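You operate a simulated robot arm through the tools that you are given. There is no shell and no other tool. Be economical: measure what you need, move in short steps, check, and stop when the job is done.

You are at the controls of a simulated robot arm. One attempt, no reset.

## Task
Dose 2 portions of garlic into the small white tub.
Fine: use the yellow hopper; nothing spilt; the tub ends standing in the grey tray, the hopper's tray pushed in, its black knob at 0.

Only the result counts: the job must be done as asked and must still hold three seconds after the hand-in. Knocking over, shifting, dropping, spilling or breaking anything else fails it.

## Robot
A 7-joint arm with a two-finger parallel gripper, fixed in place. Base frame: the origin is at the foot of the arm, x ahead of it, y to its left, z up; the work surface is at about z = 880. Lengths are in mm, angles in degrees, forces in N, time in s.
With the tool pointing down near the work surface it reaches from about 240 to 680 mm from the base axis. Its first joint turns from -66.0 to 66.0 degrees. Payload 2.4 kg.
The TCP is the grasp point between the finger pads, 30 mm short of the fingertips. In the tool frame z runs along the fingers and y along their closing line. Largest opening 94 mm; finger width 28, thickness 10; the body of the gripper, 50 by 96 mm, starts 55 mm behind the TCP.
Orientation is told as [roll, pitch, yaw] about the base's x, y, z axes, in that order, counted from this pose: with the fingers straight down and closing along the base's y, the tool's x points along the base's -x, its y along +y and its z along -z.

## Interface
- The arm moves only by the tool step_arm. Its argument "increments" is a list of rows, each a list of 7 numbers: the shift along the base's x, y, z in mm, then the turn, a rotation vector about the base's x, y, z in degrees, then the finger opening in mm, from 0 to 94. In form: [[dx, dy, dz, wx, wy, wz, gripper], ...]. A call has 1 to 20 rows; each row is the pose to reach, as a shift and turn from the pose commanded when the call began. Each row takes 0.2 s and may step no farther than 50 mm and 8.6 degrees from the row before; otherwise, or with a gripper value out of range, the whole call is refused. A pose out of reach is approached as far as the arm can. The call stops where the force on the tool passes 90 N (or 10 N more than at its start, if that is more) or the arm is blocked; 0.2 s more then pass. Each finger travels about 153 mm/s and halts on what it meets, pressing with about 22 N; the grip force reading is that of the motor and also rises with nothing between the fingers. The clock runs only during rows and for 0.2 s after the last one: add rows that repeat a pose to give the fingers time. The reply holds the time, the measured pose of the TCP, the force on the tool along the base axes, the opening and the grip force, in the units named above and with some noise, with the torque about the TCP (base axes, N m) and any sound that the robot's microphone picked up.
- Cameras (640 x 400 px; columns grow to the right, rows downward): "scene" is fixed at [31.9, 465.9, 1449.5]; the picture's right is [-0.83, -0.56, 0.00], its down [-0.30, 0.45, -0.84] and it looks along [0.47, -0.69, -0.54] (base axes); focal length 232 px, centre (320, 200). "wrist" rides on the gripper at [76, 14, -103] in the tool frame; the picture's right is [-0.18, 0.98, 0.00], its down [-0.75, -0.14, -0.64] and it looks along [-0.63, -0.12, 0.77] (tool axes); focal length 243 px, centre (320, 200). There is no depth. A picture from a camera that has moved, and an enlarged one, comes with that camera's place and axes in the base frame and with its lens.
- capture(camera): a new picture of that camera. It takes no simulated time.
- inspect(camera, box): a new picture of the part [left, top, right, bottom] of that camera's present view, enlarged. It takes no simulated time.
- job_done(): hands the job in; it is judged then, once.

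Work in short steps. Places have to be worked out from the pictures, the camera data and where the tool is seen: move nearer, look again, correct. Check each grasp and each placing, and mend what went wrong. You have 120 turns and 76 pictures in all, those below and enlarged ones among them. Open the gripper and draw the arm clear of the work before you hand the job in, unless the task says otherwise; then end with one line.

The tools are called after "Emit:" as name(argument=value, ...) on one line, values as JSON. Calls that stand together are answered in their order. step_arm: Moves the arm, as the interface text tells. Its arguments: {"type":"object","properties":{"increments":{"type":"array","items":{"type":"array","items":{"type":"number"}}}},"required":["increments"]} The other tools are called the same way: capture (camera) takes a picture; inspect (camera, box) takes an enlarged picture of a part of a camera's view; job_done () hands the job in.

At the start:

```text
time: 0.0
ee_pos: [407.1, 50.2, 1303.9]
ee_rot: [0.0, 0.0, 0.0]
ft_force: [0.9, 0.6, 0.2]
moment: [-0.06, -0.02, -0.01]
width: 94.0
finger_force: 0.0
```

scene: 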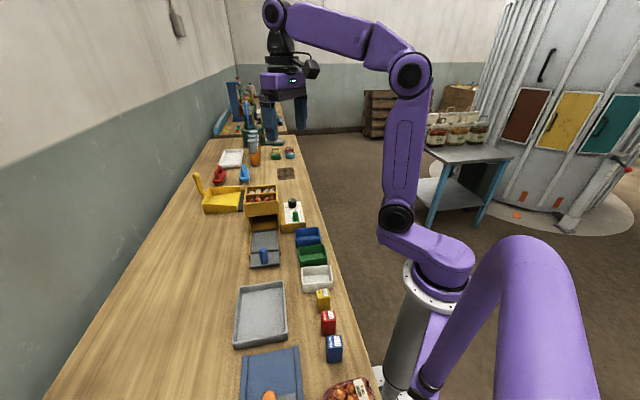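
wrist: 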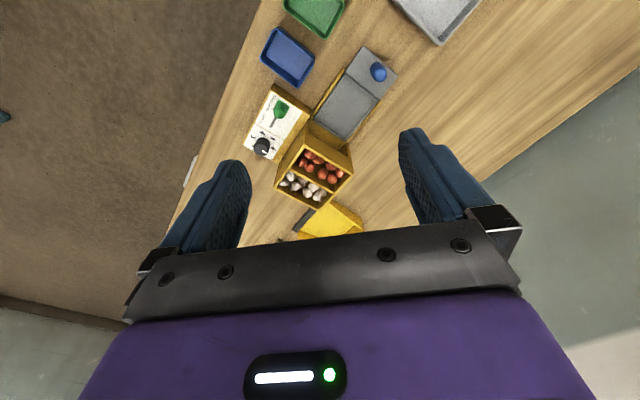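

The scene shows a yellow hopper with two compartments, a control panel with a black knob and green lever, and a grey tray with a blue knob. I enlarge these parts to see how they work.

Emit:
inspect(camera="scene", box=[180, 160, 350, 280])

Emit:
inspect(camera="wrist", box=[230, 20, 410, 240])

Emit:
inspect(camera="scene", box=[220, 250, 380, 400])

```text
3.33 times, centred on (265, 220) of scene
camera zoom: at [31.9, 465.9, 1449.5], right [-0.83, -0.56, 0.0], down [-0.3, 0.45, -0.84], along [0.47, -0.69, -0.54], focal length 772 px, centre (503, 133)
```

zoom: 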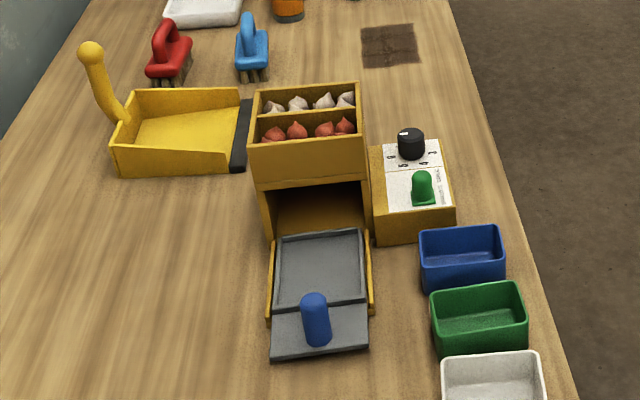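

```text
1.82 times, centred on (320, 130) of wrist
camera zoom: at [330.7, 63.6, 1408.2], right [0.18, 0.98, 0.0], down [0.75, -0.14, 0.64], along [0.63, -0.12, -0.77], focal length 441 px, centre (320, 327)
```

zoom: 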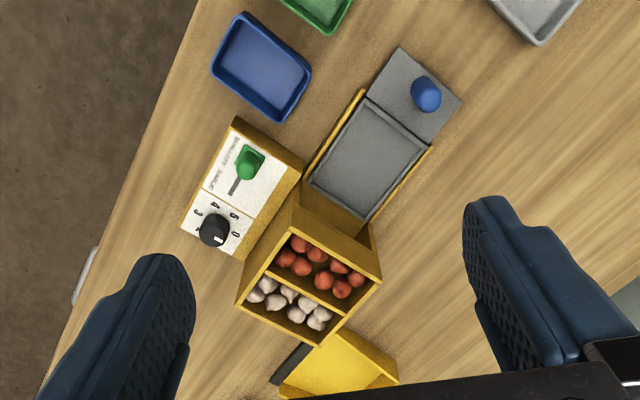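

```text
2.67 times, centred on (300, 325) of scene
camera zoom: at [31.9, 465.9, 1449.5], right [-0.83, -0.56, 0.0], down [-0.3, 0.45, -0.84], along [0.47, -0.69, -0.54], focal length 618 px, centre (373, -133)
```

zoom: 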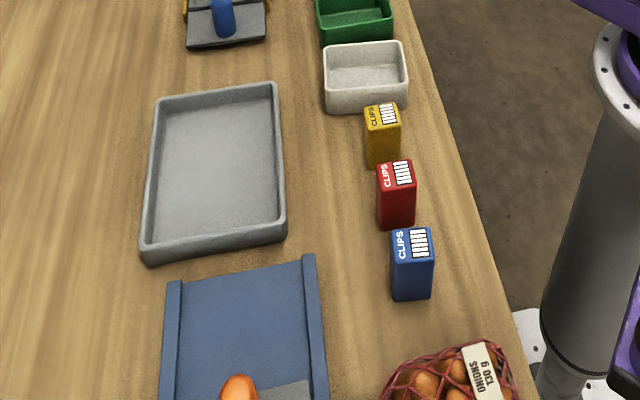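

The dosing panel is at about (515,-70, z≈930). The hopper tray's blue knob is near (462,150) and the white tub near (288,132). I lower the wrist camera towards the panel for a closer look, staying well above everything.

Emit:
step_arm(increments=[[-6, -20, -40, 0, 0, 0, 94], [-12, -40, -80, 0, 0, 0, 94], [-18, -60, -120, 0, 0, 0, 94], [-24, -80, -160, 0, 0, 0, 94], [-30, -94, -200, 0, 0, 0, 94]])

Emit:
capture(camera="wrist")

```text
time: 1.2
ee_pos: [376.0, -43.0, 1102.5]
ee_rot: [0.0, 0.0, 0.0]
ft_force: [0.5, -0.2, 0.7]
moment: [-0.03, 0.01, -0.01]
width: 93.9
finger_force: 0.1
```

```text
70 pictures are left
camera wrist: at [299.5, -29.4, 1205.6], right [0.18, 0.98, 0.0], down [0.75, -0.14, 0.64], along [0.63, -0.12, -0.77], focal length 243 px, centre (320, 200)
```

wrist: 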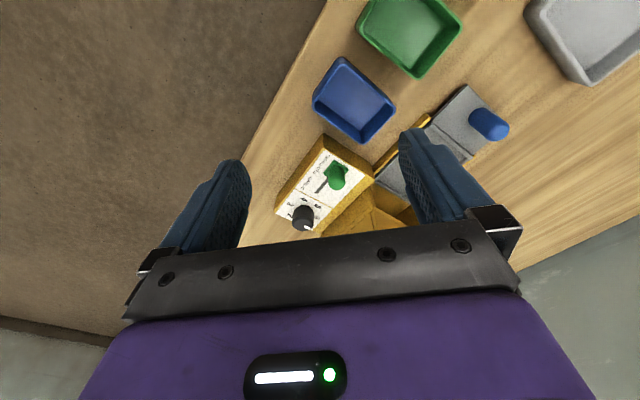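

Emit:
inspect(camera="wrist", box=[270, 130, 390, 240])

Emit:
inspect(camera="scene", box=[270, 190, 310, 240])

```text
3.64 times, centred on (330, 185) of wrist
camera zoom: at [299.5, -29.4, 1205.6], right [0.18, 0.98, 0.0], down [0.75, -0.14, 0.64], along [0.63, -0.12, -0.77], focal length 882 px, centre (284, 254)
```

zoom: 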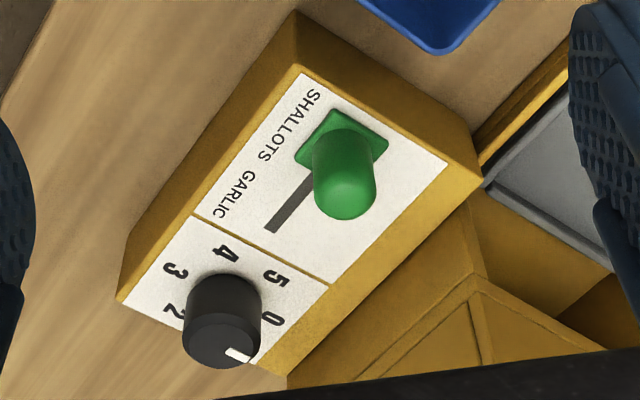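

```text
8.00 times, centred on (290, 215) of scene
camera zoom: at [31.9, 465.9, 1449.5], right [-0.83, -0.56, 0.0], down [-0.3, 0.45, -0.84], along [0.47, -0.69, -0.54], focal length 1853 px, centre (560, 80)
```

zoom: 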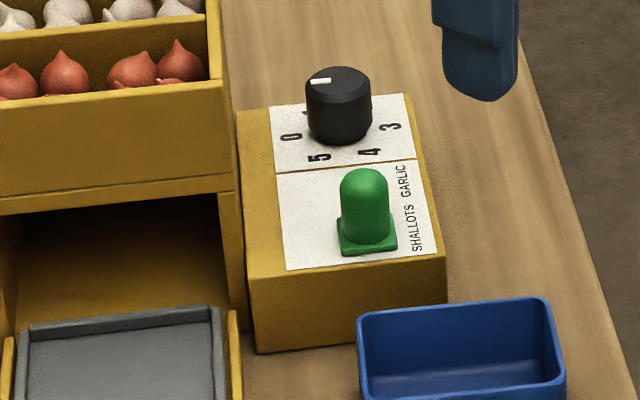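

Panel reading: the green slider stands at SHALLOTS and slides away along (0.7,-0.7) to GARLIC. The black knob points at 0, with numbers rising clockwise in 60° steps. The hopper is turned about 45°. Next I look at the tub and hopper tray with the tool yawed -45°.

Emit:
step_arm(increments=[[-18, 39, 0, 0, 0, -6.43, 94], [-36, 78, 0, 0, 0, -12.86, 94], [-54, 117, 0, 0, 0, -19.3, 94], [-72, 156, 0, 0, 0, -25.7, 94], [-90, 195, 0, 0, 0, -32.1, 94], [-108, 234, 0, 0, 0, -38.6, 94], [-126, 273, 0, 0, 0, -45, 94]])

Emit:
capture(camera="wrist")

```text
time: 2.8
ee_pos: [250.9, 228.9, 1103.9]
ee_rot: [0.0, 0.0, -45.1]
ft_force: [-0.2, 0.7, 0.0]
moment: [-0.03, 0.0, -0.01]
width: 93.9
finger_force: 0.2
```

```text
67 pictures are left
camera wrist: at [207.2, 292.3, 1207.3], right [0.83, 0.56, 0.0], down [0.43, -0.63, 0.64], along [0.36, -0.53, -0.77], focal length 243 px, centre (320, 200)
```

wrist: 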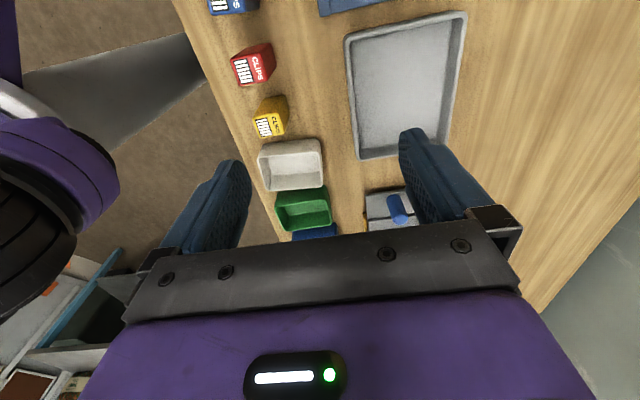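

Emit:
inspect(camera="wrist", box=[240, 120, 420, 240])

Emit:
inspect(camera="scene", box=[225, 215, 345, 305])

```text
3.33 times, centred on (330, 180) of wrist
camera zoom: at [207.2, 292.3, 1207.3], right [0.83, 0.56, 0.0], down [0.43, -0.63, 0.64], along [0.36, -0.53, -0.77], focal length 809 px, centre (287, 267)
```

zoom: 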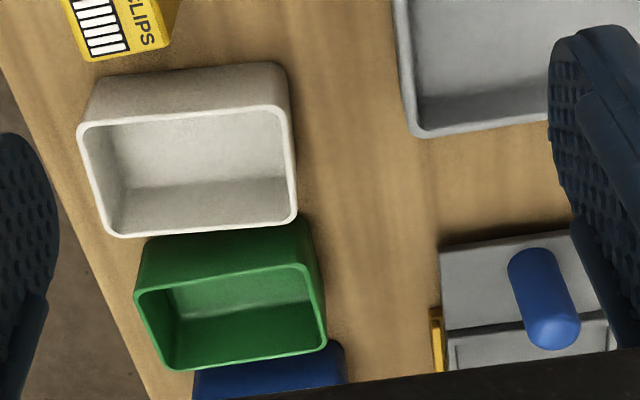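

```text
4.44 times, centred on (285, 260) of scene
camera zoom: at [31.9, 465.9, 1449.5], right [-0.83, -0.56, 0.0], down [-0.3, 0.45, -0.84], along [0.47, -0.69, -0.54], focal length 1029 px, centre (476, -67)
```

zoom: 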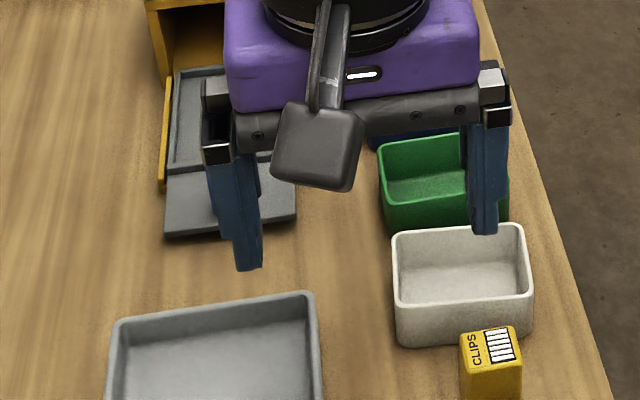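

Tub: rim 86×56 mm, centre ≈(282,114), long side at ~41°, rim at z≈922. I now move the wrist camera over the hopper tray to measure its direction and recess.

Emit:
step_arm(increments=[[48, 2, 0, 0, 0, 0, 94], [96, 5, 0, 0, 0, 0, 94], [143, 7, 0, 0, 0, 0, 94]])

Emit:
inspect(camera="wrist", box=[220, 100, 420, 240])

```text
time: 3.6
ee_pos: [396.8, 235.8, 1104.6]
ee_rot: [0.1, 0.1, -45.0]
ft_force: [0.2, -0.3, 0.5]
moment: [0.02, 0.0, -0.01]
width: 94.1
finger_force: 0.0
```

```text
2.86 times, centred on (320, 170) of wrist
camera zoom: at [353.1, 298.6, 1207.5], right [0.83, 0.56, 0.0], down [0.43, -0.63, 0.64], along [0.36, -0.53, -0.77], focal length 693 px, centre (320, 286)
```

zoom: 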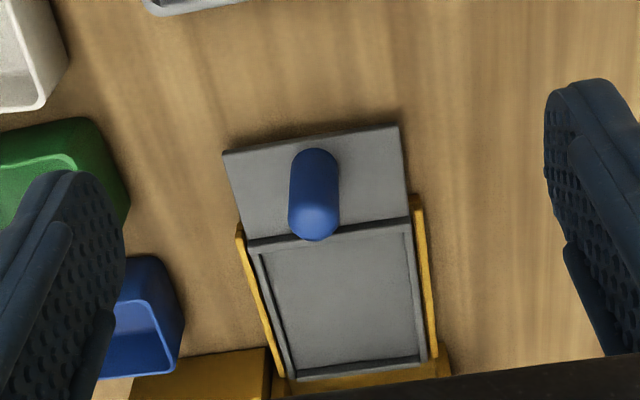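

The hopper axis is confirmed at -45°, and the tray recess is centred at about (523,72) with roughly 104×77 mm inside. The tub therefore goes in with its long side along the slide direction. I go over the tub at yaw +41° and stay high.

Emit:
step_arm(increments=[[-10, -10, 0, 0, 0, 7.9, 94], [-20, -21, 0, 0, 0, 15.7, 94], [-29, -31, 0, 0, 0, 23.5, 94], [-39, -42, 0, 0, 0, 31.3, 94], [-49, -52, 0, 0, 0, 39.1, 76], [-58, -63, 0, 0, 0, 46.9, 76], [-68, -73, 0, 0, 0, 54.7, 76], [-78, -84, 0, 0, 0, 62.5, 76], [-88, -94, 0, 0, 0, 70.3, 76], [-97, -105, 0, 0, 0, 78.1, 76], [-107, -115, 0, 0, 0, 86, 76], [-107, -115, -50, 0, 0, 86, 76], [-107, -115, -95, 0, 0, 86, 76]])

Emit:
capture(camera="wrist")

Emit:
inspect(camera="scene", box=[270, 220, 380, 330])

```text
time: 6.4
ee_pos: [288.1, 121.7, 1008.3]
ee_rot: [0.0, 0.0, 40.9]
ft_force: [-1.2, -0.1, 0.1]
moment: [-0.06, 0.0, 0.0]
width: 75.9
finger_force: 0.0
```

```text
63 pictures are left
camera wrist: at [220.6, 81.7, 1112.6], right [-0.5, 0.86, 0.0], down [0.66, 0.39, 0.64], along [0.55, 0.32, -0.77], focal length 243 px, centre (320, 200)
```

wrist: 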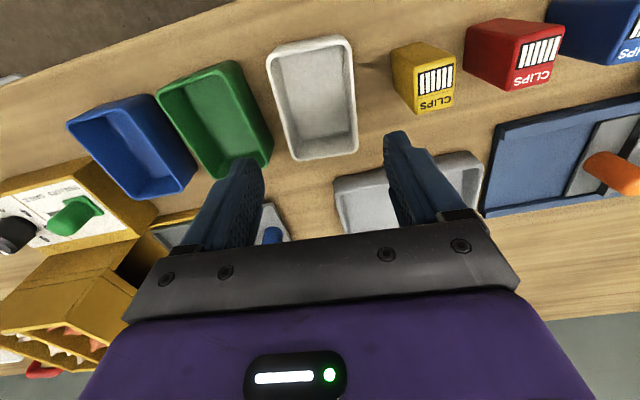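

```text
3.64 times, centred on (325, 275) of scene
camera zoom: at [31.8, 465.9, 1449.5], right [-0.83, -0.56, 0.0], down [-0.3, 0.45, -0.84], along [0.47, -0.69, -0.54], focal length 842 px, centre (302, -73)
```

zoom: 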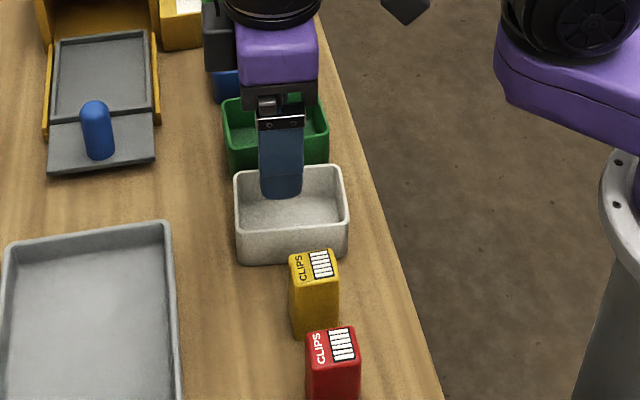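

The gap between the white and green tubs is about 20 mm and the tool lines up on the tub within ~1 mm. I narrow the opening to 70 mm and go down until the tips are just below rim level, then check.

Emit:
step_arm(increments=[[0, 0, -20, 0, 0, 0, 70], [0, 0, -40, 0, 0, 0, 70], [0, 0, -55, 0, 0, 0, 70], [0, 0, -63, 0, 0, 0, 70]])

Emit:
capture(camera="wrist")

Emit:
inspect(camera="scene", box=[270, 220, 380, 330])

```text
time: 7.4
ee_pos: [287.1, 120.3, 945.9]
ee_rot: [0.0, 0.0, 41.0]
ft_force: [0.0, 0.0, 0.0]
moment: [-0.01, 0.01, 0.0]
width: 70.0
finger_force: 0.1
```

```text
61 pictures are left
camera wrist: at [219.6, 81.1, 1050.3], right [-0.51, 0.86, 0.0], down [0.66, 0.39, 0.64], along [0.55, 0.33, -0.77], focal length 243 px, centre (320, 200)
```

wrist: 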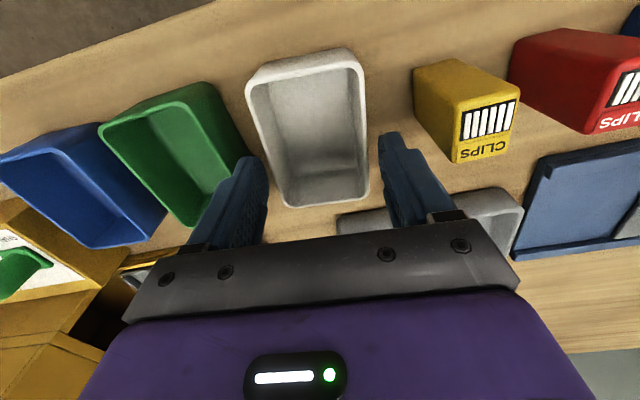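

```text
3.64 times, centred on (325, 275) of scene
camera zoom: at [31.9, 465.9, 1449.5], right [-0.83, -0.56, 0.0], down [-0.3, 0.45, -0.84], along [0.47, -0.69, -0.54], focal length 842 px, centre (302, -73)
```

zoom: 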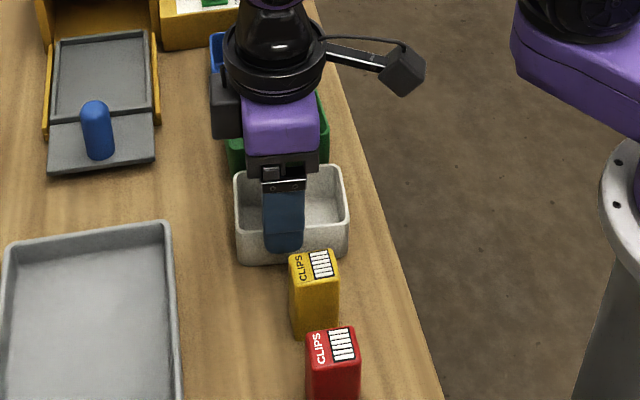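

No contact so far, and the fingers look symmetric about the tub. I enlarge the green-side finger to check its clearance before going deeper.

Emit:
inspect(camera="wrist", box=[200, 120, 420, 250])

```text
2.91 times, centred on (310, 185) of wrist
camera zoom: at [219.6, 81.1, 1050.3], right [-0.51, 0.86, 0.0], down [0.66, 0.39, 0.64], along [0.55, 0.33, -0.77], focal length 706 px, centre (349, 244)
```

zoom: 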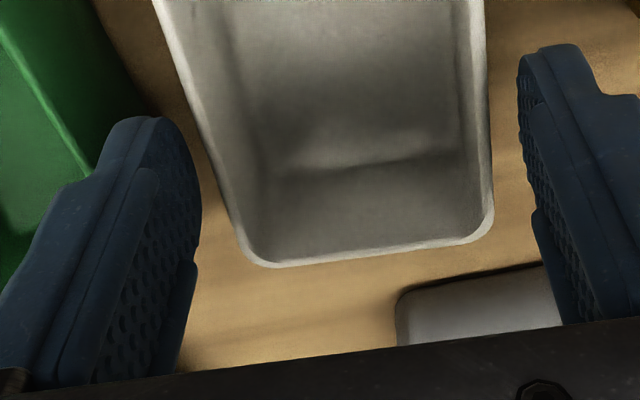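

The green-side finger runs close to the green tub, with about 7 mm free on the white tub's side. I narrow to 63 mm and then go down to grip height.

Emit:
step_arm(increments=[[0, 0, 0, 0, 0, 0, 63], [0, 0, -10, 0, 0, 0, 63], [0, 0, -20, 0, 0, 0, 63]])

```text
time: 8.2
ee_pos: [286.8, 118.9, 926.0]
ee_rot: [0.0, 0.0, 41.0]
ft_force: [-0.6, 0.1, 1.5]
moment: [0.0, 0.0, 0.02]
width: 63.1
finger_force: 0.1
```

No contact at grip depth, so I close on the tub.

Emit:
step_arm(increments=[[0, 0, 0, 0, 0, 0, 50], [0, 0, 0, 0, 0, 0, 50], [0, 0, 0, 0, 0, 0, 50]])

Emit:
capture(camera="wrist")

```text
time: 9.0
ee_pos: [287.6, 120.8, 927.3]
ee_rot: [0.0, -0.1, 41.0]
ft_force: [0.5, -0.4, 16.1]
moment: [-0.01, -0.04, -0.06]
width: 59.0
finger_force: 21.6
```

```text
58 pictures are left
camera wrist: at [220.4, 80.1, 1030.3], right [-0.51, 0.86, 0.0], down [0.66, 0.39, 0.64], along [0.55, 0.33, -0.77], focal length 243 px, centre (320, 200)
```

wrist: 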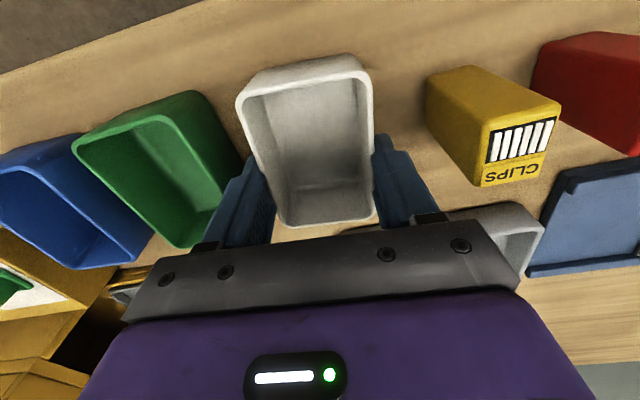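

Gripped at 59 mm opening with 22 N. I lift straight up 75 mm and check.

Emit:
step_arm(increments=[[0, 0, 10, 0, 0, 0, 50], [0, 0, 30, 0, 0, 0, 50], [0, 0, 55, 0, 0, 0, 50], [0, 0, 80, 0, 0, 0, 50]])

Emit:
inspect(camera="scene", box=[270, 200, 380, 330])

Emit:
capture(camera="wrist")

```text
time: 10.0
ee_pos: [286.3, 122.4, 1004.8]
ee_rot: [0.1, 0.0, 41.0]
ft_force: [0.0, -0.5, -0.1]
moment: [0.0, 0.03, 0.0]
width: 49.7
finger_force: 0.0
```

```text
3.08 times, centred on (325, 265) of scene
camera zoom: at [31.9, 465.9, 1449.5], right [-0.83, -0.56, 0.0], down [-0.3, 0.45, -0.84], along [0.47, -0.69, -0.54], focal length 713 px, centre (305, 0)
```

zoom: 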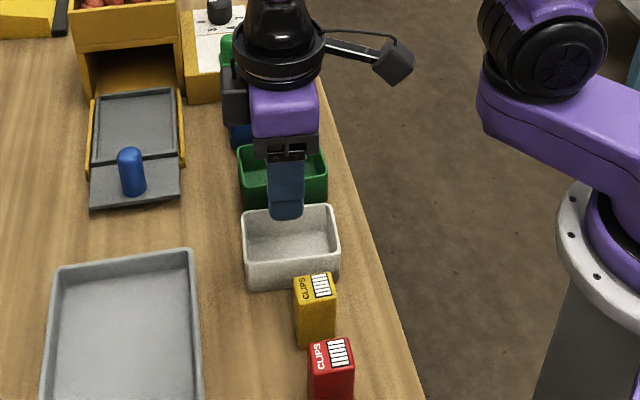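

```text
56 pictures are left
camera wrist: at [220.0, 82.1, 1109.9], right [-0.51, 0.86, 0.0], down [0.66, 0.39, 0.64], along [0.55, 0.32, -0.77], focal length 243 px, centre (320, 200)
```

wrist: 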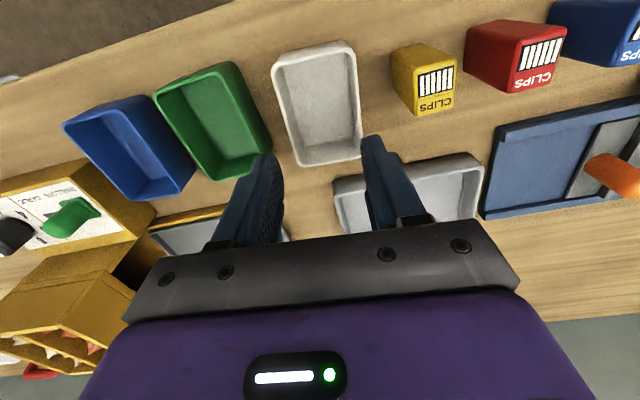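

The tub slipped out on the way up: the TCP was above the rim, so the pads only caught its edge, which fits the 16 N push upward. It still stands in place. I retry deeper, with the TCP about 8 mm below the rim and the tips still clear of the table.

Emit:
step_arm(increments=[[0, 0, -30, 0, 0, 0, 64], [0, 0, -60, 0, 0, 0, 64], [0, 0, -75, 0, 0, 0, 64], [0, 0, -84, 0, 0, 0, 64], [0, 0, -91, 0, 0, 0, 64]])

```text
time: 10.7
ee_pos: [287.6, 120.9, 950.5]
ee_rot: [0.0, -0.2, 41.1]
ft_force: [-11.7, -8.7, 60.8]
moment: [1.14, 1.77, 0.47]
width: 64.4
finger_force: 0.3
stopped in row 3: the force on the tool passed its limit at 180 N (the readings are from after the stop); the commanded pose is now the measured one
```

Something was hit at rim height, so I back straight up and look.

Emit:
step_arm(increments=[[0, 0, 15, 0, 0, 0, 64], [0, 0, 40, 0, 0, 0, 64]])

Emit:
inspect(camera="wrist", box=[200, 30, 440, 230])

Emit:
inspect(camera="scene", box=[290, 210, 360, 330])

```text
time: 11.3
ee_pos: [289.7, 121.1, 988.7]
ee_rot: [-0.1, -0.2, 41.0]
ft_force: [-0.1, -0.5, -0.1]
moment: [0.0, 0.0, -0.01]
width: 64.2
finger_force: 0.2
```

```text
2.00 times, centred on (320, 130) of wrist
camera zoom: at [223.0, 81.7, 1092.9], right [-0.51, 0.86, 0.0], down [0.66, 0.39, 0.64], along [0.56, 0.33, -0.76], focal length 485 px, centre (320, 340)
```

zoom: 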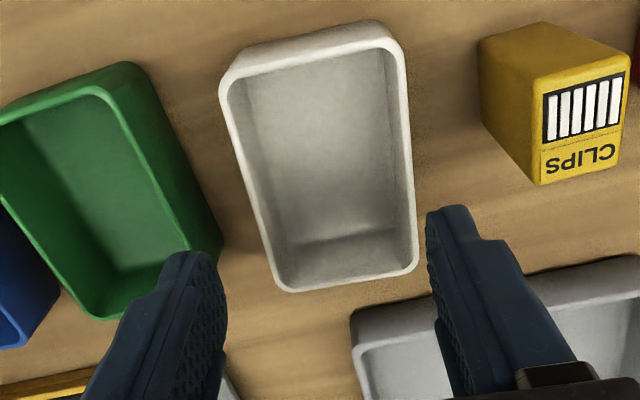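

```text
3.33 times, centred on (325, 270) of scene
camera zoom: at [31.9, 465.9, 1449.5], right [-0.83, -0.56, 0.0], down [-0.3, 0.45, -0.84], along [0.47, -0.69, -0.54], focal length 772 px, centre (303, -33)
```

zoom: 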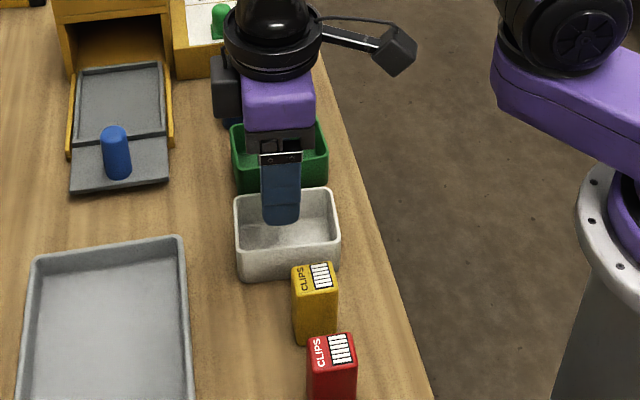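

My contact estimate matches: after the slip the tub sits about 4 mm towards the clips, centred ≈(282,119.5), so a finger met its rim. I shift the tool by (-2,+3), open to 68 and go down in small steps.

Emit:
step_arm(increments=[[-2, 3, 0, 0, 0, 0, 68], [-2, 3, -20, 0, 0, 0, 68], [-2, 3, -35, 0, 0, 0, 68], [-2, 3, -45, 0, 0, 0, 68]])

Emit:
inspect(camera="wrist", box=[200, 60, 440, 250])

```text
time: 12.3
ee_pos: [286.4, 125.6, 943.6]
ee_rot: [0.0, -0.2, 41.0]
ft_force: [-0.1, 0.0, 0.2]
moment: [-0.01, 0.02, -0.01]
width: 67.9
finger_force: 0.0
```

```text
2.11 times, centred on (320, 155) of wrist
camera zoom: at [219.9, 85.3, 1047.5], right [-0.51, 0.86, 0.0], down [0.66, 0.39, 0.65], along [0.56, 0.33, -0.76], focal length 511 px, centre (320, 295)
```

zoom: 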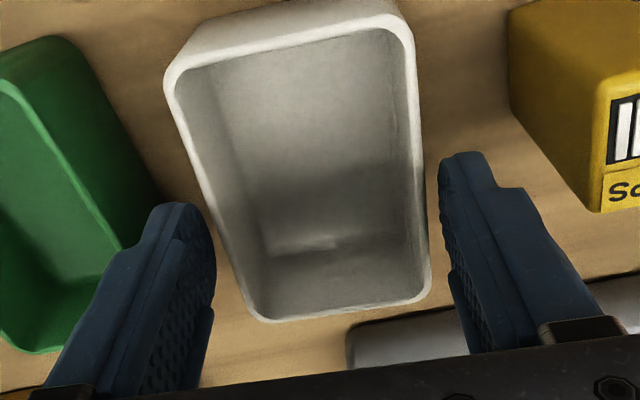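

Both fingers are outside the rim with similar gaps. I go down 29 mm and close.

Emit:
step_arm(increments=[[0, 0, -12, 0, 0, 0, 68], [0, 0, -22, 0, 0, 0, 68], [0, 0, -29, 0, 0, 0, 68], [0, 0, -29, 0, 0, 0, 50], [0, 0, -29, 0, 0, 0, 50], [0, 0, -29, 0, 0, 0, 50]])

```text
time: 13.7
ee_pos: [287.3, 124.6, 915.0]
ee_rot: [0.1, -0.4, 41.1]
ft_force: [-0.3, 0.3, 17.1]
moment: [-0.02, 0.04, -0.01]
width: 63.2
finger_force: 22.1
```

The opening is 63 mm with an upward push of 17 N, which suggests the fingers are wedging on something. I look closely from both cameras before lifting.

Emit:
inspect(camera="wrist", box=[220, 50, 420, 250])

Emit:
inspect(camera="scene", box=[295, 230, 355, 310])

```text
2.00 times, centred on (320, 150) of wrist
camera zoom: at [219.9, 84.5, 1018.7], right [-0.51, 0.86, 0.0], down [0.66, 0.39, 0.65], along [0.56, 0.33, -0.76], focal length 485 px, centre (320, 300)
```

zoom: 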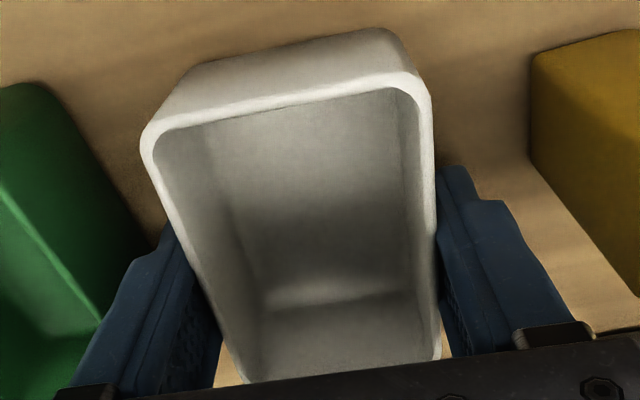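

```text
5.00 times, centred on (325, 270) of scene
camera zoom: at [31.7, 465.8, 1449.5], right [-0.83, -0.56, 0.0], down [-0.3, 0.45, -0.84], along [0.47, -0.69, -0.54], focal length 1158 px, centre (295, -150)
```

zoom: 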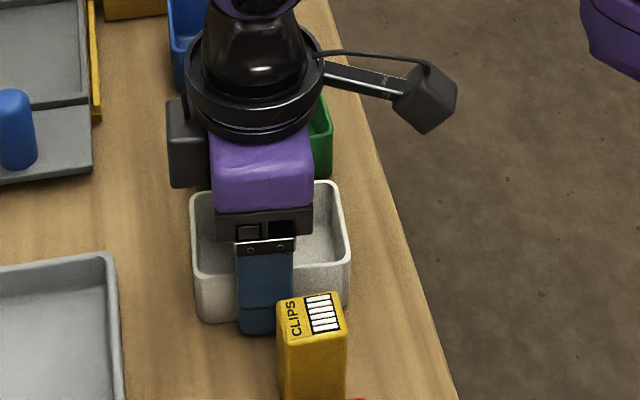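

The pads sit fully on both long walls. I test the grip with a very small lift of 4 mm and watch width and force.

Emit:
step_arm(increments=[[0, 0, 2, 0, 0, 0, 45], [0, 0, 4, 0, 0, 0, 45], [0, 0, 4, 0, 0, 0, 45]])

```text
time: 14.5
ee_pos: [286.9, 123.9, 918.1]
ee_rot: [0.1, -0.1, 41.1]
ft_force: [0.0, 0.8, 0.0]
moment: [-0.02, -0.01, -0.02]
width: 63.5
finger_force: 21.8
```

Force is zero with the grip still at 22 N. I lift 12 mm more and look.

Emit:
step_arm(increments=[[0, 0, 4, 0, 0, 0, 45], [0, 0, 8, 0, 0, 0, 45], [0, 0, 12, 0, 0, 0, 45]])

Emit:
inspect(camera="wrist", box=[220, 50, 420, 250])

Emit:
inspect(camera="scene", box=[295, 230, 355, 310])

```text
time: 15.3
ee_pos: [287.5, 126.1, 931.6]
ee_rot: [0.0, -0.2, 41.0]
ft_force: [-0.7, 0.4, -0.3]
moment: [0.01, 0.0, 0.02]
width: 63.3
finger_force: 21.8
```

```text
2.00 times, centred on (320, 150) of wrist
camera zoom: at [219.8, 84.2, 1035.1], right [-0.51, 0.86, 0.0], down [0.66, 0.39, 0.64], along [0.56, 0.33, -0.76], focal length 485 px, centre (320, 300)
```

zoom: 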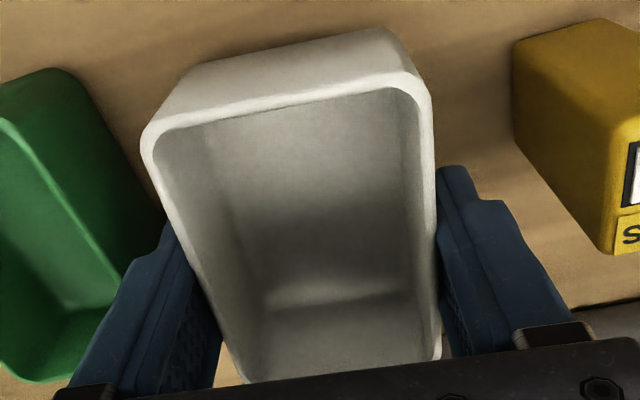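

```text
5.00 times, centred on (325, 270) of scene
camera zoom: at [31.9, 465.9, 1449.5], right [-0.83, -0.56, 0.0], down [-0.3, 0.45, -0.84], along [0.47, -0.69, -0.54], focal length 1158 px, centre (295, -150)
```

zoom: 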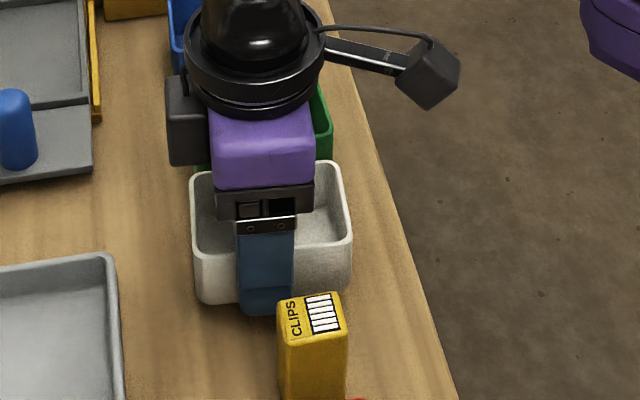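

The tub is held and moves with the gripper; its base is 35 mm below the TCP. Before placing, I check how high the hopper tray's rim and guide rails are.

Emit:
inspect(camera="scene", box=[240, 218, 290, 272])

```text
7.41 times, centred on (265, 245) of scene
camera zoom: at [31.9, 465.9, 1449.5], right [-0.83, -0.56, 0.0], down [-0.3, 0.45, -0.84], along [0.47, -0.69, -0.54], focal length 1716 px, centre (727, -133)
```

zoom: 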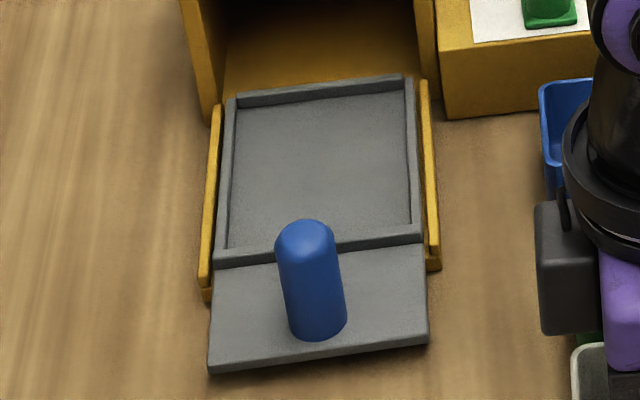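

The tray floor is at roughly z=889 with low walls, and the tower front is at u≈378. The recess centre is ≈(527,71). I lift to z≈1021, then carry and turn the tub by -86° to stand over the recess.

Emit:
step_arm(increments=[[0, 0, 30, 0, 0, 0, 45], [0, 0, 60, 0, 0, 0, 45], [0, 0, 90, 0, 0, 0, 45], [22, -5, 90, 0, 0, -7.8, 45], [45, -11, 90, 0, 0, -15.6, 45], [67, -16, 90, 0, 0, -23.4, 45], [89, -22, 90, 0, 0, -31.3, 45], [111, -27, 90, 0, 0, -39.1, 45], [134, -32, 90, 0, 0, -46.9, 45], [156, -38, 90, 0, 0, -54.7, 45], [178, -43, 90, 0, 0, -62.5, 45], [200, -48, 90, 0, 0, -70.4, 45], [223, -54, 90, 0, 0, -78.2, 45], [245, -59, 90, 0, 0, -86, 45]])

Emit:
capture(camera="wrist")

Emit:
inspect(camera="scene", box=[220, 160, 330, 280])

```text
time: 18.3
ee_pos: [531.8, 66.8, 1021.8]
ee_rot: [-0.1, -0.2, -45.0]
ft_force: [-0.3, -0.2, -0.6]
moment: [-0.03, -0.01, 0.0]
width: 63.2
finger_force: 21.6
```

```text
47 pictures are left
camera wrist: at [488.1, 130.6, 1124.6], right [0.83, 0.56, 0.0], down [0.43, -0.63, 0.64], along [0.36, -0.53, -0.76], focal length 243 px, centre (320, 200)
```

wrist: 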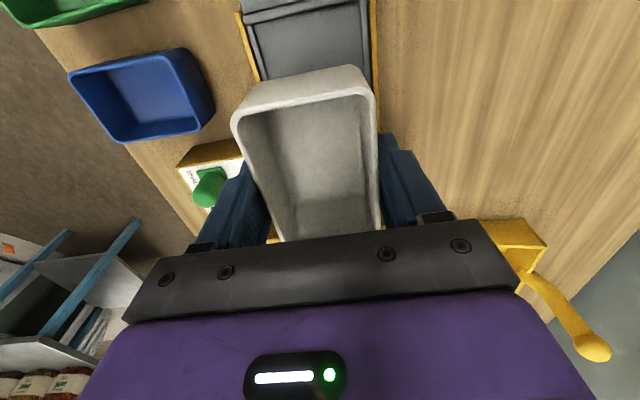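

```text
3.33 times, centred on (275, 220) of scene
camera zoom: at [31.9, 465.9, 1449.5], right [-0.83, -0.56, 0.0], down [-0.3, 0.45, -0.84], along [0.47, -0.69, -0.54], focal length 772 px, centre (470, 133)
```

zoom: 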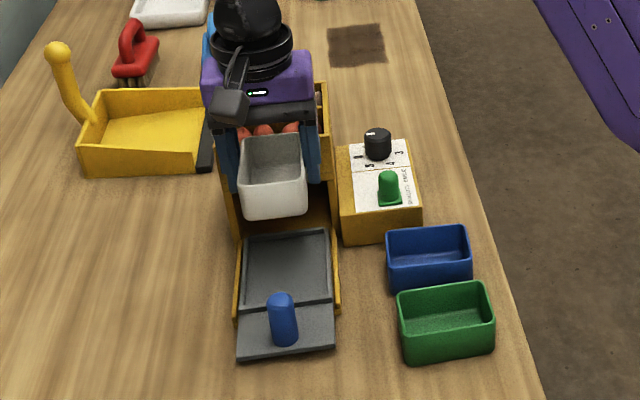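

The tub hangs in front of the tower, aligned with the tray. I lower it to about 25 mm above the tray floor and check.

Emit:
step_arm(increments=[[0, 0, -25, 0, 0, 0, 45], [0, 0, -50, 0, 0, 0, 45], [0, 0, -72, 0, 0, 0, 45]])

Emit:
inspect(camera="wrist", box=[210, 0, 430, 240])

Emit:
inspect(camera="scene", box=[235, 200, 300, 272])

```text
time: 19.2
ee_pos: [535.0, 68.0, 957.1]
ee_rot: [0.5, -0.7, -45.1]
ft_force: [-18.8, -0.8, 23.8]
moment: [-0.54, -0.86, -0.35]
width: 63.3
finger_force: 22.2
stopped in row 3: the force on the tool passed its limit at 98 N (the readings are from after the stop); the commanded pose is now the measured one
```

```text
1.67 times, centred on (320, 120) of wrist
camera zoom: at [489.4, 131.4, 1060.8], right [0.83, 0.56, 0.01], down [0.42, -0.63, 0.65], along [0.37, -0.53, -0.76], focal length 404 px, centre (320, 333)
```

zoom: 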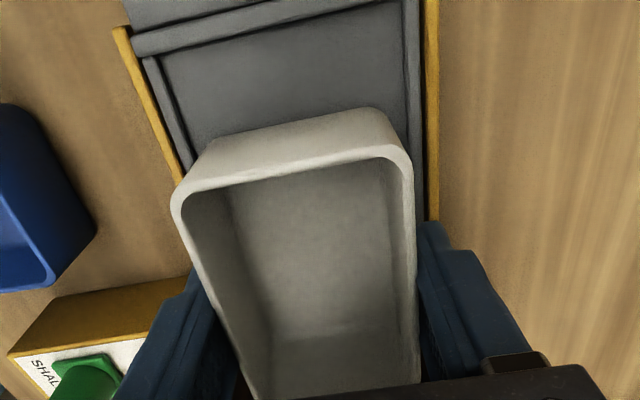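

```text
5.56 times, centred on (268, 236) of scene
camera zoom: at [30.9, 465.9, 1449.5], right [-0.83, -0.56, 0.0], down [-0.3, 0.45, -0.84], along [0.47, -0.69, -0.54], focal length 1287 px, centre (612, 0)
```

zoom: 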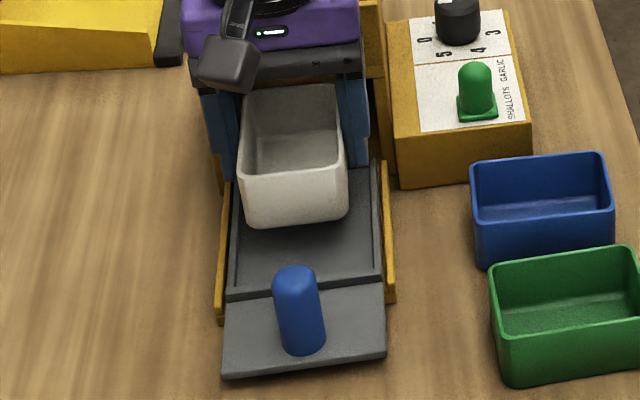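

Contact at TCP z≈957, pushing up and back. That fits the gripper body touching the overhanging top bin, because I hold the tub too near its rear end. I go back up, then set the tub on free table left of the hopper to regrip it nearer its front end.

Emit:
step_arm(increments=[[-4, 4, 8, 0, 0, 0, 45], [-8, 8, 40, 0, 0, 0, 45], [-8, 8, 70, 0, 0, 0, 45], [-8, 8, 70, 0, 0, 0, 45]])

Emit:
capture(camera="scene")

```text
time: 20.2
ee_pos: [528.7, 74.9, 1024.4]
ee_rot: [0.6, -0.8, -45.1]
ft_force: [0.4, 0.0, -0.3]
moment: [0.0, -0.02, 0.01]
width: 63.2
finger_force: 21.8
```

```text
43 pictures are left
```

scene: 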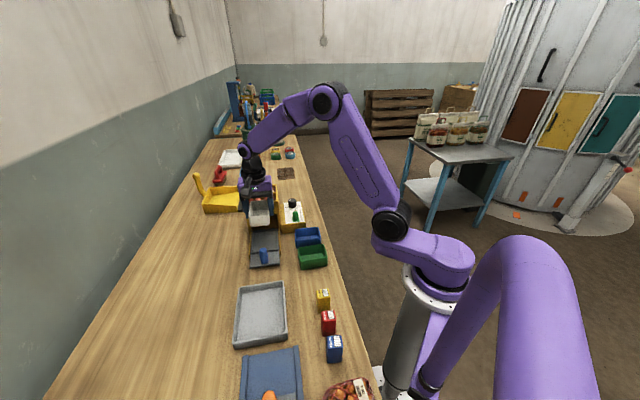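

The hopper looks undisturbed and the tub is still held. I move the tub to free table near (560,220) and remove the small tilt.

Emit:
step_arm(increments=[[8, 36, 0, -0.3, 0.4, 0, 45], [16, 72, 0, -0.6, 0.8, 0, 45], [24, 108, 0, -0.6, 0.8, 0, 45], [32, 145, 0, -0.6, 0.8, 0, 45], [32, 145, -30, -0.6, 0.8, 0, 45], [32, 145, -60, -0.6, 0.8, 0, 45], [32, 145, -85, -0.6, 0.8, 0, 45], [32, 145, -100, -0.6, 0.8, 0, 45]])

Emit:
capture(camera="wrist")

```text
time: 22.0
ee_pos: [558.8, 220.7, 925.8]
ee_rot: [-0.3, -0.6, -45.3]
ft_force: [-0.2, 0.0, 0.3]
moment: [0.0, -0.04, -0.02]
width: 63.3
finger_force: 21.9
```

```text
42 pictures are left
camera wrist: at [515.9, 285.9, 1028.4], right [0.83, 0.56, 0.0], down [0.43, -0.63, 0.65], along [0.36, -0.54, -0.76], focal length 243 px, centre (320, 200)
```

wrist: 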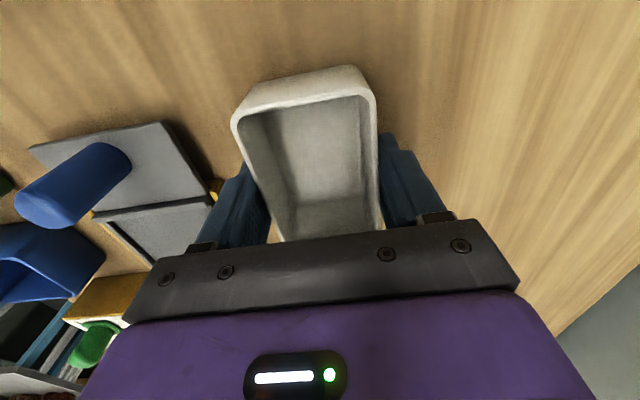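

The spot is free. I lower the last ~11 mm and release.

Emit:
step_arm(increments=[[0, 0, -4, 0, 0, 0, 45], [0, 0, -8, 0, 0, 0, 45], [0, 0, -11, 0, 0, 0, 45], [0, 0, -11, 0, 0, 0, 45], [0, 0, -11, 0, 0, 0, 76], [0, 0, -11, 0, 0, 0, 76]])

Emit:
inspect(camera="wrist", box=[210, 30, 430, 240])

```text
time: 23.4
ee_pos: [559.3, 219.8, 914.3]
ee_rot: [-0.4, -0.5, -45.1]
ft_force: [-0.2, -0.4, 0.4]
moment: [-0.01, -0.02, -0.01]
width: 76.2
finger_force: 0.1
```

```text
1.90 times, centred on (320, 135) of wrist
camera zoom: at [515.9, 285.9, 1017.4], right [0.83, 0.56, 0.0], down [0.43, -0.63, 0.65], along [0.36, -0.54, -0.76], focal length 462 px, centre (320, 324)
```

zoom: 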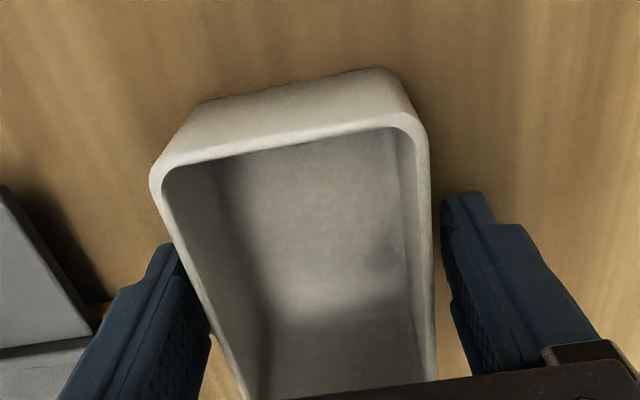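

The tub stands on the table, released. I slide the open fingers 23 mm towards its front end along (-0.7,+0.7), close and test-lift.

Emit:
step_arm(increments=[[-5, 5, 0, 0, 0, 0, 76], [-10, 10, 0, 0, 0, 0, 76], [-16, 16, 0, 0, 0, 0, 76], [-16, 16, 0, 0, 0, 0, 45], [-16, 16, 0, 0, 0, 0, 45], [-16, 16, 0, 0, 0, 0, 45], [-16, 16, 3, 0, 0, 0, 45], [-16, 16, 8, 0, 0, 0, 45], [-16, 16, 20, 0, 0, 0, 45]])

Emit:
inspect(camera="wrist", box=[210, 60, 430, 270])

```text
time: 25.4
ee_pos: [543.3, 236.5, 935.4]
ee_rot: [-0.4, -0.6, -45.1]
ft_force: [-0.8, 0.0, -0.2]
moment: [0.0, -0.03, 0.0]
width: 63.5
finger_force: 22.0
```

```text
1.90 times, centred on (320, 165) of wrist
camera zoom: at [499.0, 301.4, 1038.0], right [0.83, 0.56, 0.0], down [0.43, -0.63, 0.65], along [0.36, -0.54, -0.76], focal length 462 px, centre (320, 267)
```

zoom: 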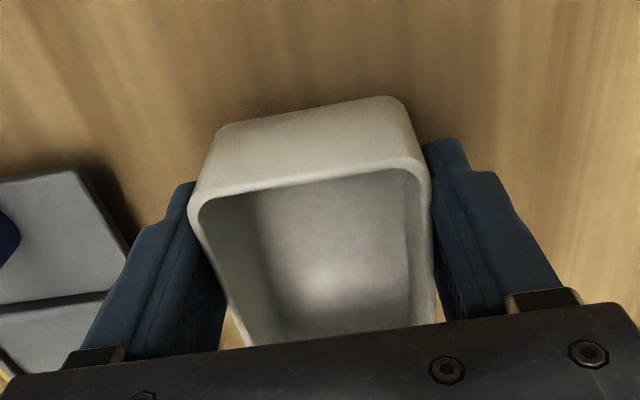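

Regripped near the front end and held. I carry it back over the tray at TCP (515.5,83), which leaves the gripper body ~24 mm further from the bin than before, and lower part way.

Emit:
step_arm(increments=[[0, 0, 30, 0, 0, 0, 45], [0, 0, 65, 0, 0, 0, 45], [-7, -38, 65, 0.2, 0.3, 0, 45], [-14, -77, 65, 0.4, 0.6, 0, 45], [-21, -115, 65, 0.4, 0.6, 0, 45], [-28, -154, 65, 0.4, 0.6, 0, 45], [-28, -154, 50, 0.4, 0.6, 0, 45], [-28, -154, 35, 0.4, 0.6, 0, 45], [-28, -154, 20, 0.4, 0.6, 0, 45]])

Emit:
inspect(camera="wrist", box=[210, 0, 430, 240])

Emit:
inspect(camera="scene", box=[235, 195, 305, 272])

```text
time: 27.4
ee_pos: [515.2, 83.3, 956.5]
ee_rot: [-0.5, 0.0, -45.0]
ft_force: [0.0, -1.7, 0.0]
moment: [0.0, -0.02, 0.02]
width: 63.0
finger_force: 22.0
```

```text
1.67 times, centred on (320, 120) of wrist
camera zoom: at [473.0, 147.0, 1059.7], right [0.83, 0.56, -0.01], down [0.44, -0.63, 0.64], along [0.36, -0.53, -0.77], focal length 404 px, centre (320, 333)
```

zoom: 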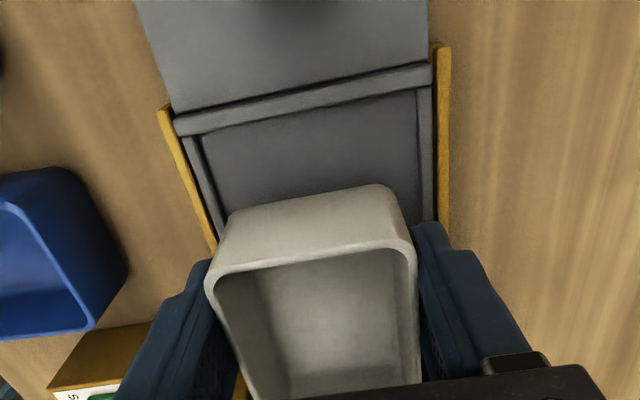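

```text
5.19 times, centred on (270, 234) of scene
camera zoom: at [31.9, 465.9, 1449.5], right [-0.83, -0.56, 0.0], down [-0.3, 0.45, -0.84], along [0.47, -0.69, -0.54], focal length 1203 px, centre (580, 26)
```

zoom: 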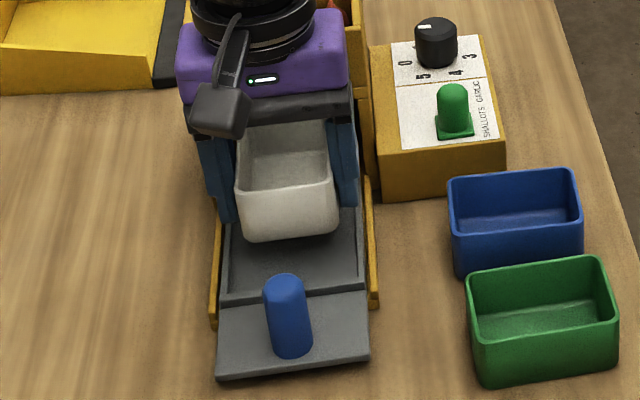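

The tub lies within the recess outline with ~6–15 mm margins and no contact. I lower on, slowly near the floor.

Emit:
step_arm(increments=[[0, 0, -10, 0, 0, 0, 45], [0, 0, -20, 0, 0, 0, 45], [0, 0, -25, 0, 0, 0, 45], [0, 0, -28, 0, 0, 0, 45]])

```text
time: 28.4
ee_pos: [516.3, 83.1, 931.1]
ee_rot: [-0.1, -0.3, -45.2]
ft_force: [-8.1, -7.9, 54.1]
moment: [0.1, -0.48, -0.03]
width: 63.5
finger_force: 21.5
```

Contact at TCP z≈931. I look at what touches before releasing.

Emit:
inspect(camera="scene", box=[243, 205, 293, 265])

Emit:
inspect(camera="wrist", box=[210, 0, 430, 240])

```text
6.67 times, centred on (268, 235) of scene
camera zoom: at [30.7, 465.5, 1449.6], right [-0.83, -0.56, 0.0], down [-0.3, 0.45, -0.84], along [0.47, -0.69, -0.54], focal length 1544 px, centre (667, -33)
```

zoom: 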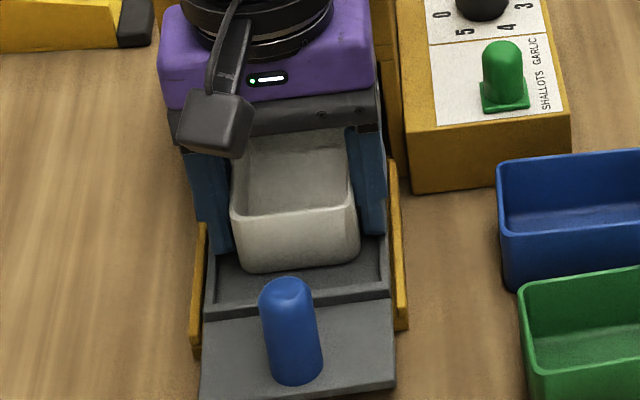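

```text
1.67 times, centred on (320, 120) of wrist
camera zoom: at [473.5, 145.7, 1034.4], right [0.83, 0.56, 0.0], down [0.43, -0.63, 0.65], along [0.36, -0.53, -0.76], focal length 404 px, centre (320, 333)
```

zoom: 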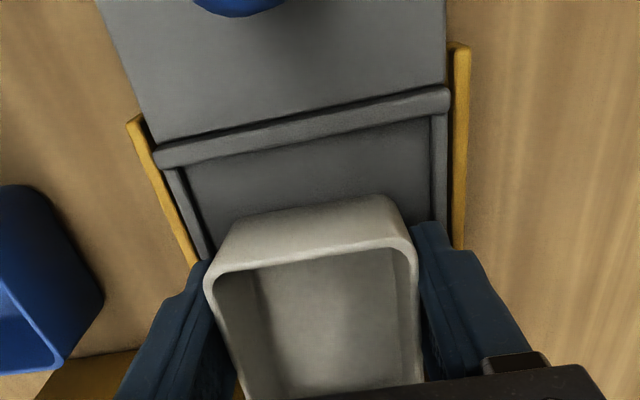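

The fingertips probably rest on the tray's side walls, with the tub base a few mm above the floor or on it. I unload by 3 mm and open only slightly so the tub settles inside the recess.

Emit:
step_arm(increments=[[0, 0, 3, 0, 0, 0, 45], [0, 0, 3, 0, 0, 0, 45], [0, 0, 3, 0, 0, 0, 66], [0, 0, 3, 0, 0, 0, 70]])

Emit:
inspect(camera="wrist", box=[210, 0, 430, 240])

```text
time: 29.4
ee_pos: [515.4, 82.6, 930.4]
ee_rot: [-0.5, 0.0, -45.1]
ft_force: [-4.3, -3.9, 27.0]
moment: [0.67, -0.72, 0.06]
width: 66.3
finger_force: 0.1
```

```text
1.67 times, centred on (320, 120) of wrist
camera zoom: at [472.0, 146.5, 1035.1], right [0.83, 0.56, -0.01], down [0.44, -0.63, 0.64], along [0.36, -0.53, -0.77], focal length 404 px, centre (320, 333)
```

zoom: 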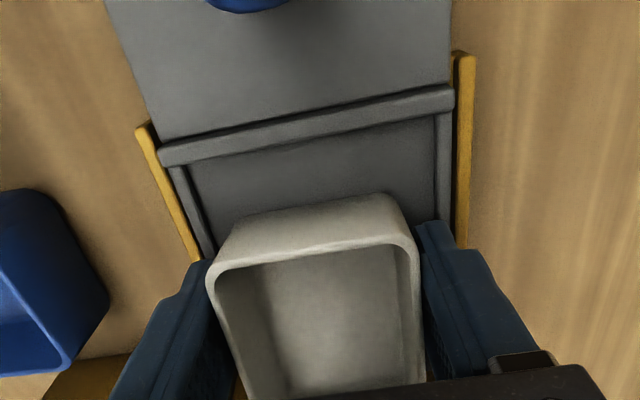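

Fingertips are on the rails (27 N, opening held at 66). I rise 5 mm before opening further.

Emit:
step_arm(increments=[[0, 0, 3, 0, 0, 0, 66], [0, 0, 6, 0, 0, 0, 66], [0, 0, 6, 0, 0, 0, 74], [0, 0, 6, 0, 0, 0, 74]])

Emit:
inspect(camera="wrist", box=[210, 0, 430, 240])

```text
time: 30.4
ee_pos: [515.5, 82.9, 936.6]
ee_rot: [-0.6, 0.1, -45.1]
ft_force: [0.3, 0.5, -0.5]
moment: [0.02, 0.0, -0.03]
width: 74.0
finger_force: 0.0
```

```text
1.67 times, centred on (320, 120) of wrist
camera zoom: at [473.1, 146.6, 1040.3], right [0.83, 0.56, -0.01], down [0.44, -0.63, 0.64], along [0.36, -0.53, -0.77], focal length 404 px, centre (320, 333)
```

zoom: 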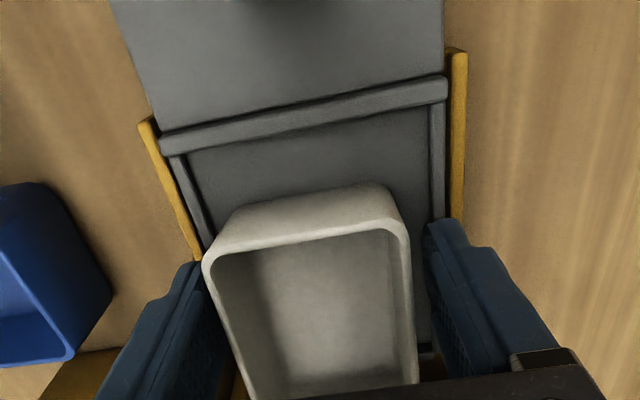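

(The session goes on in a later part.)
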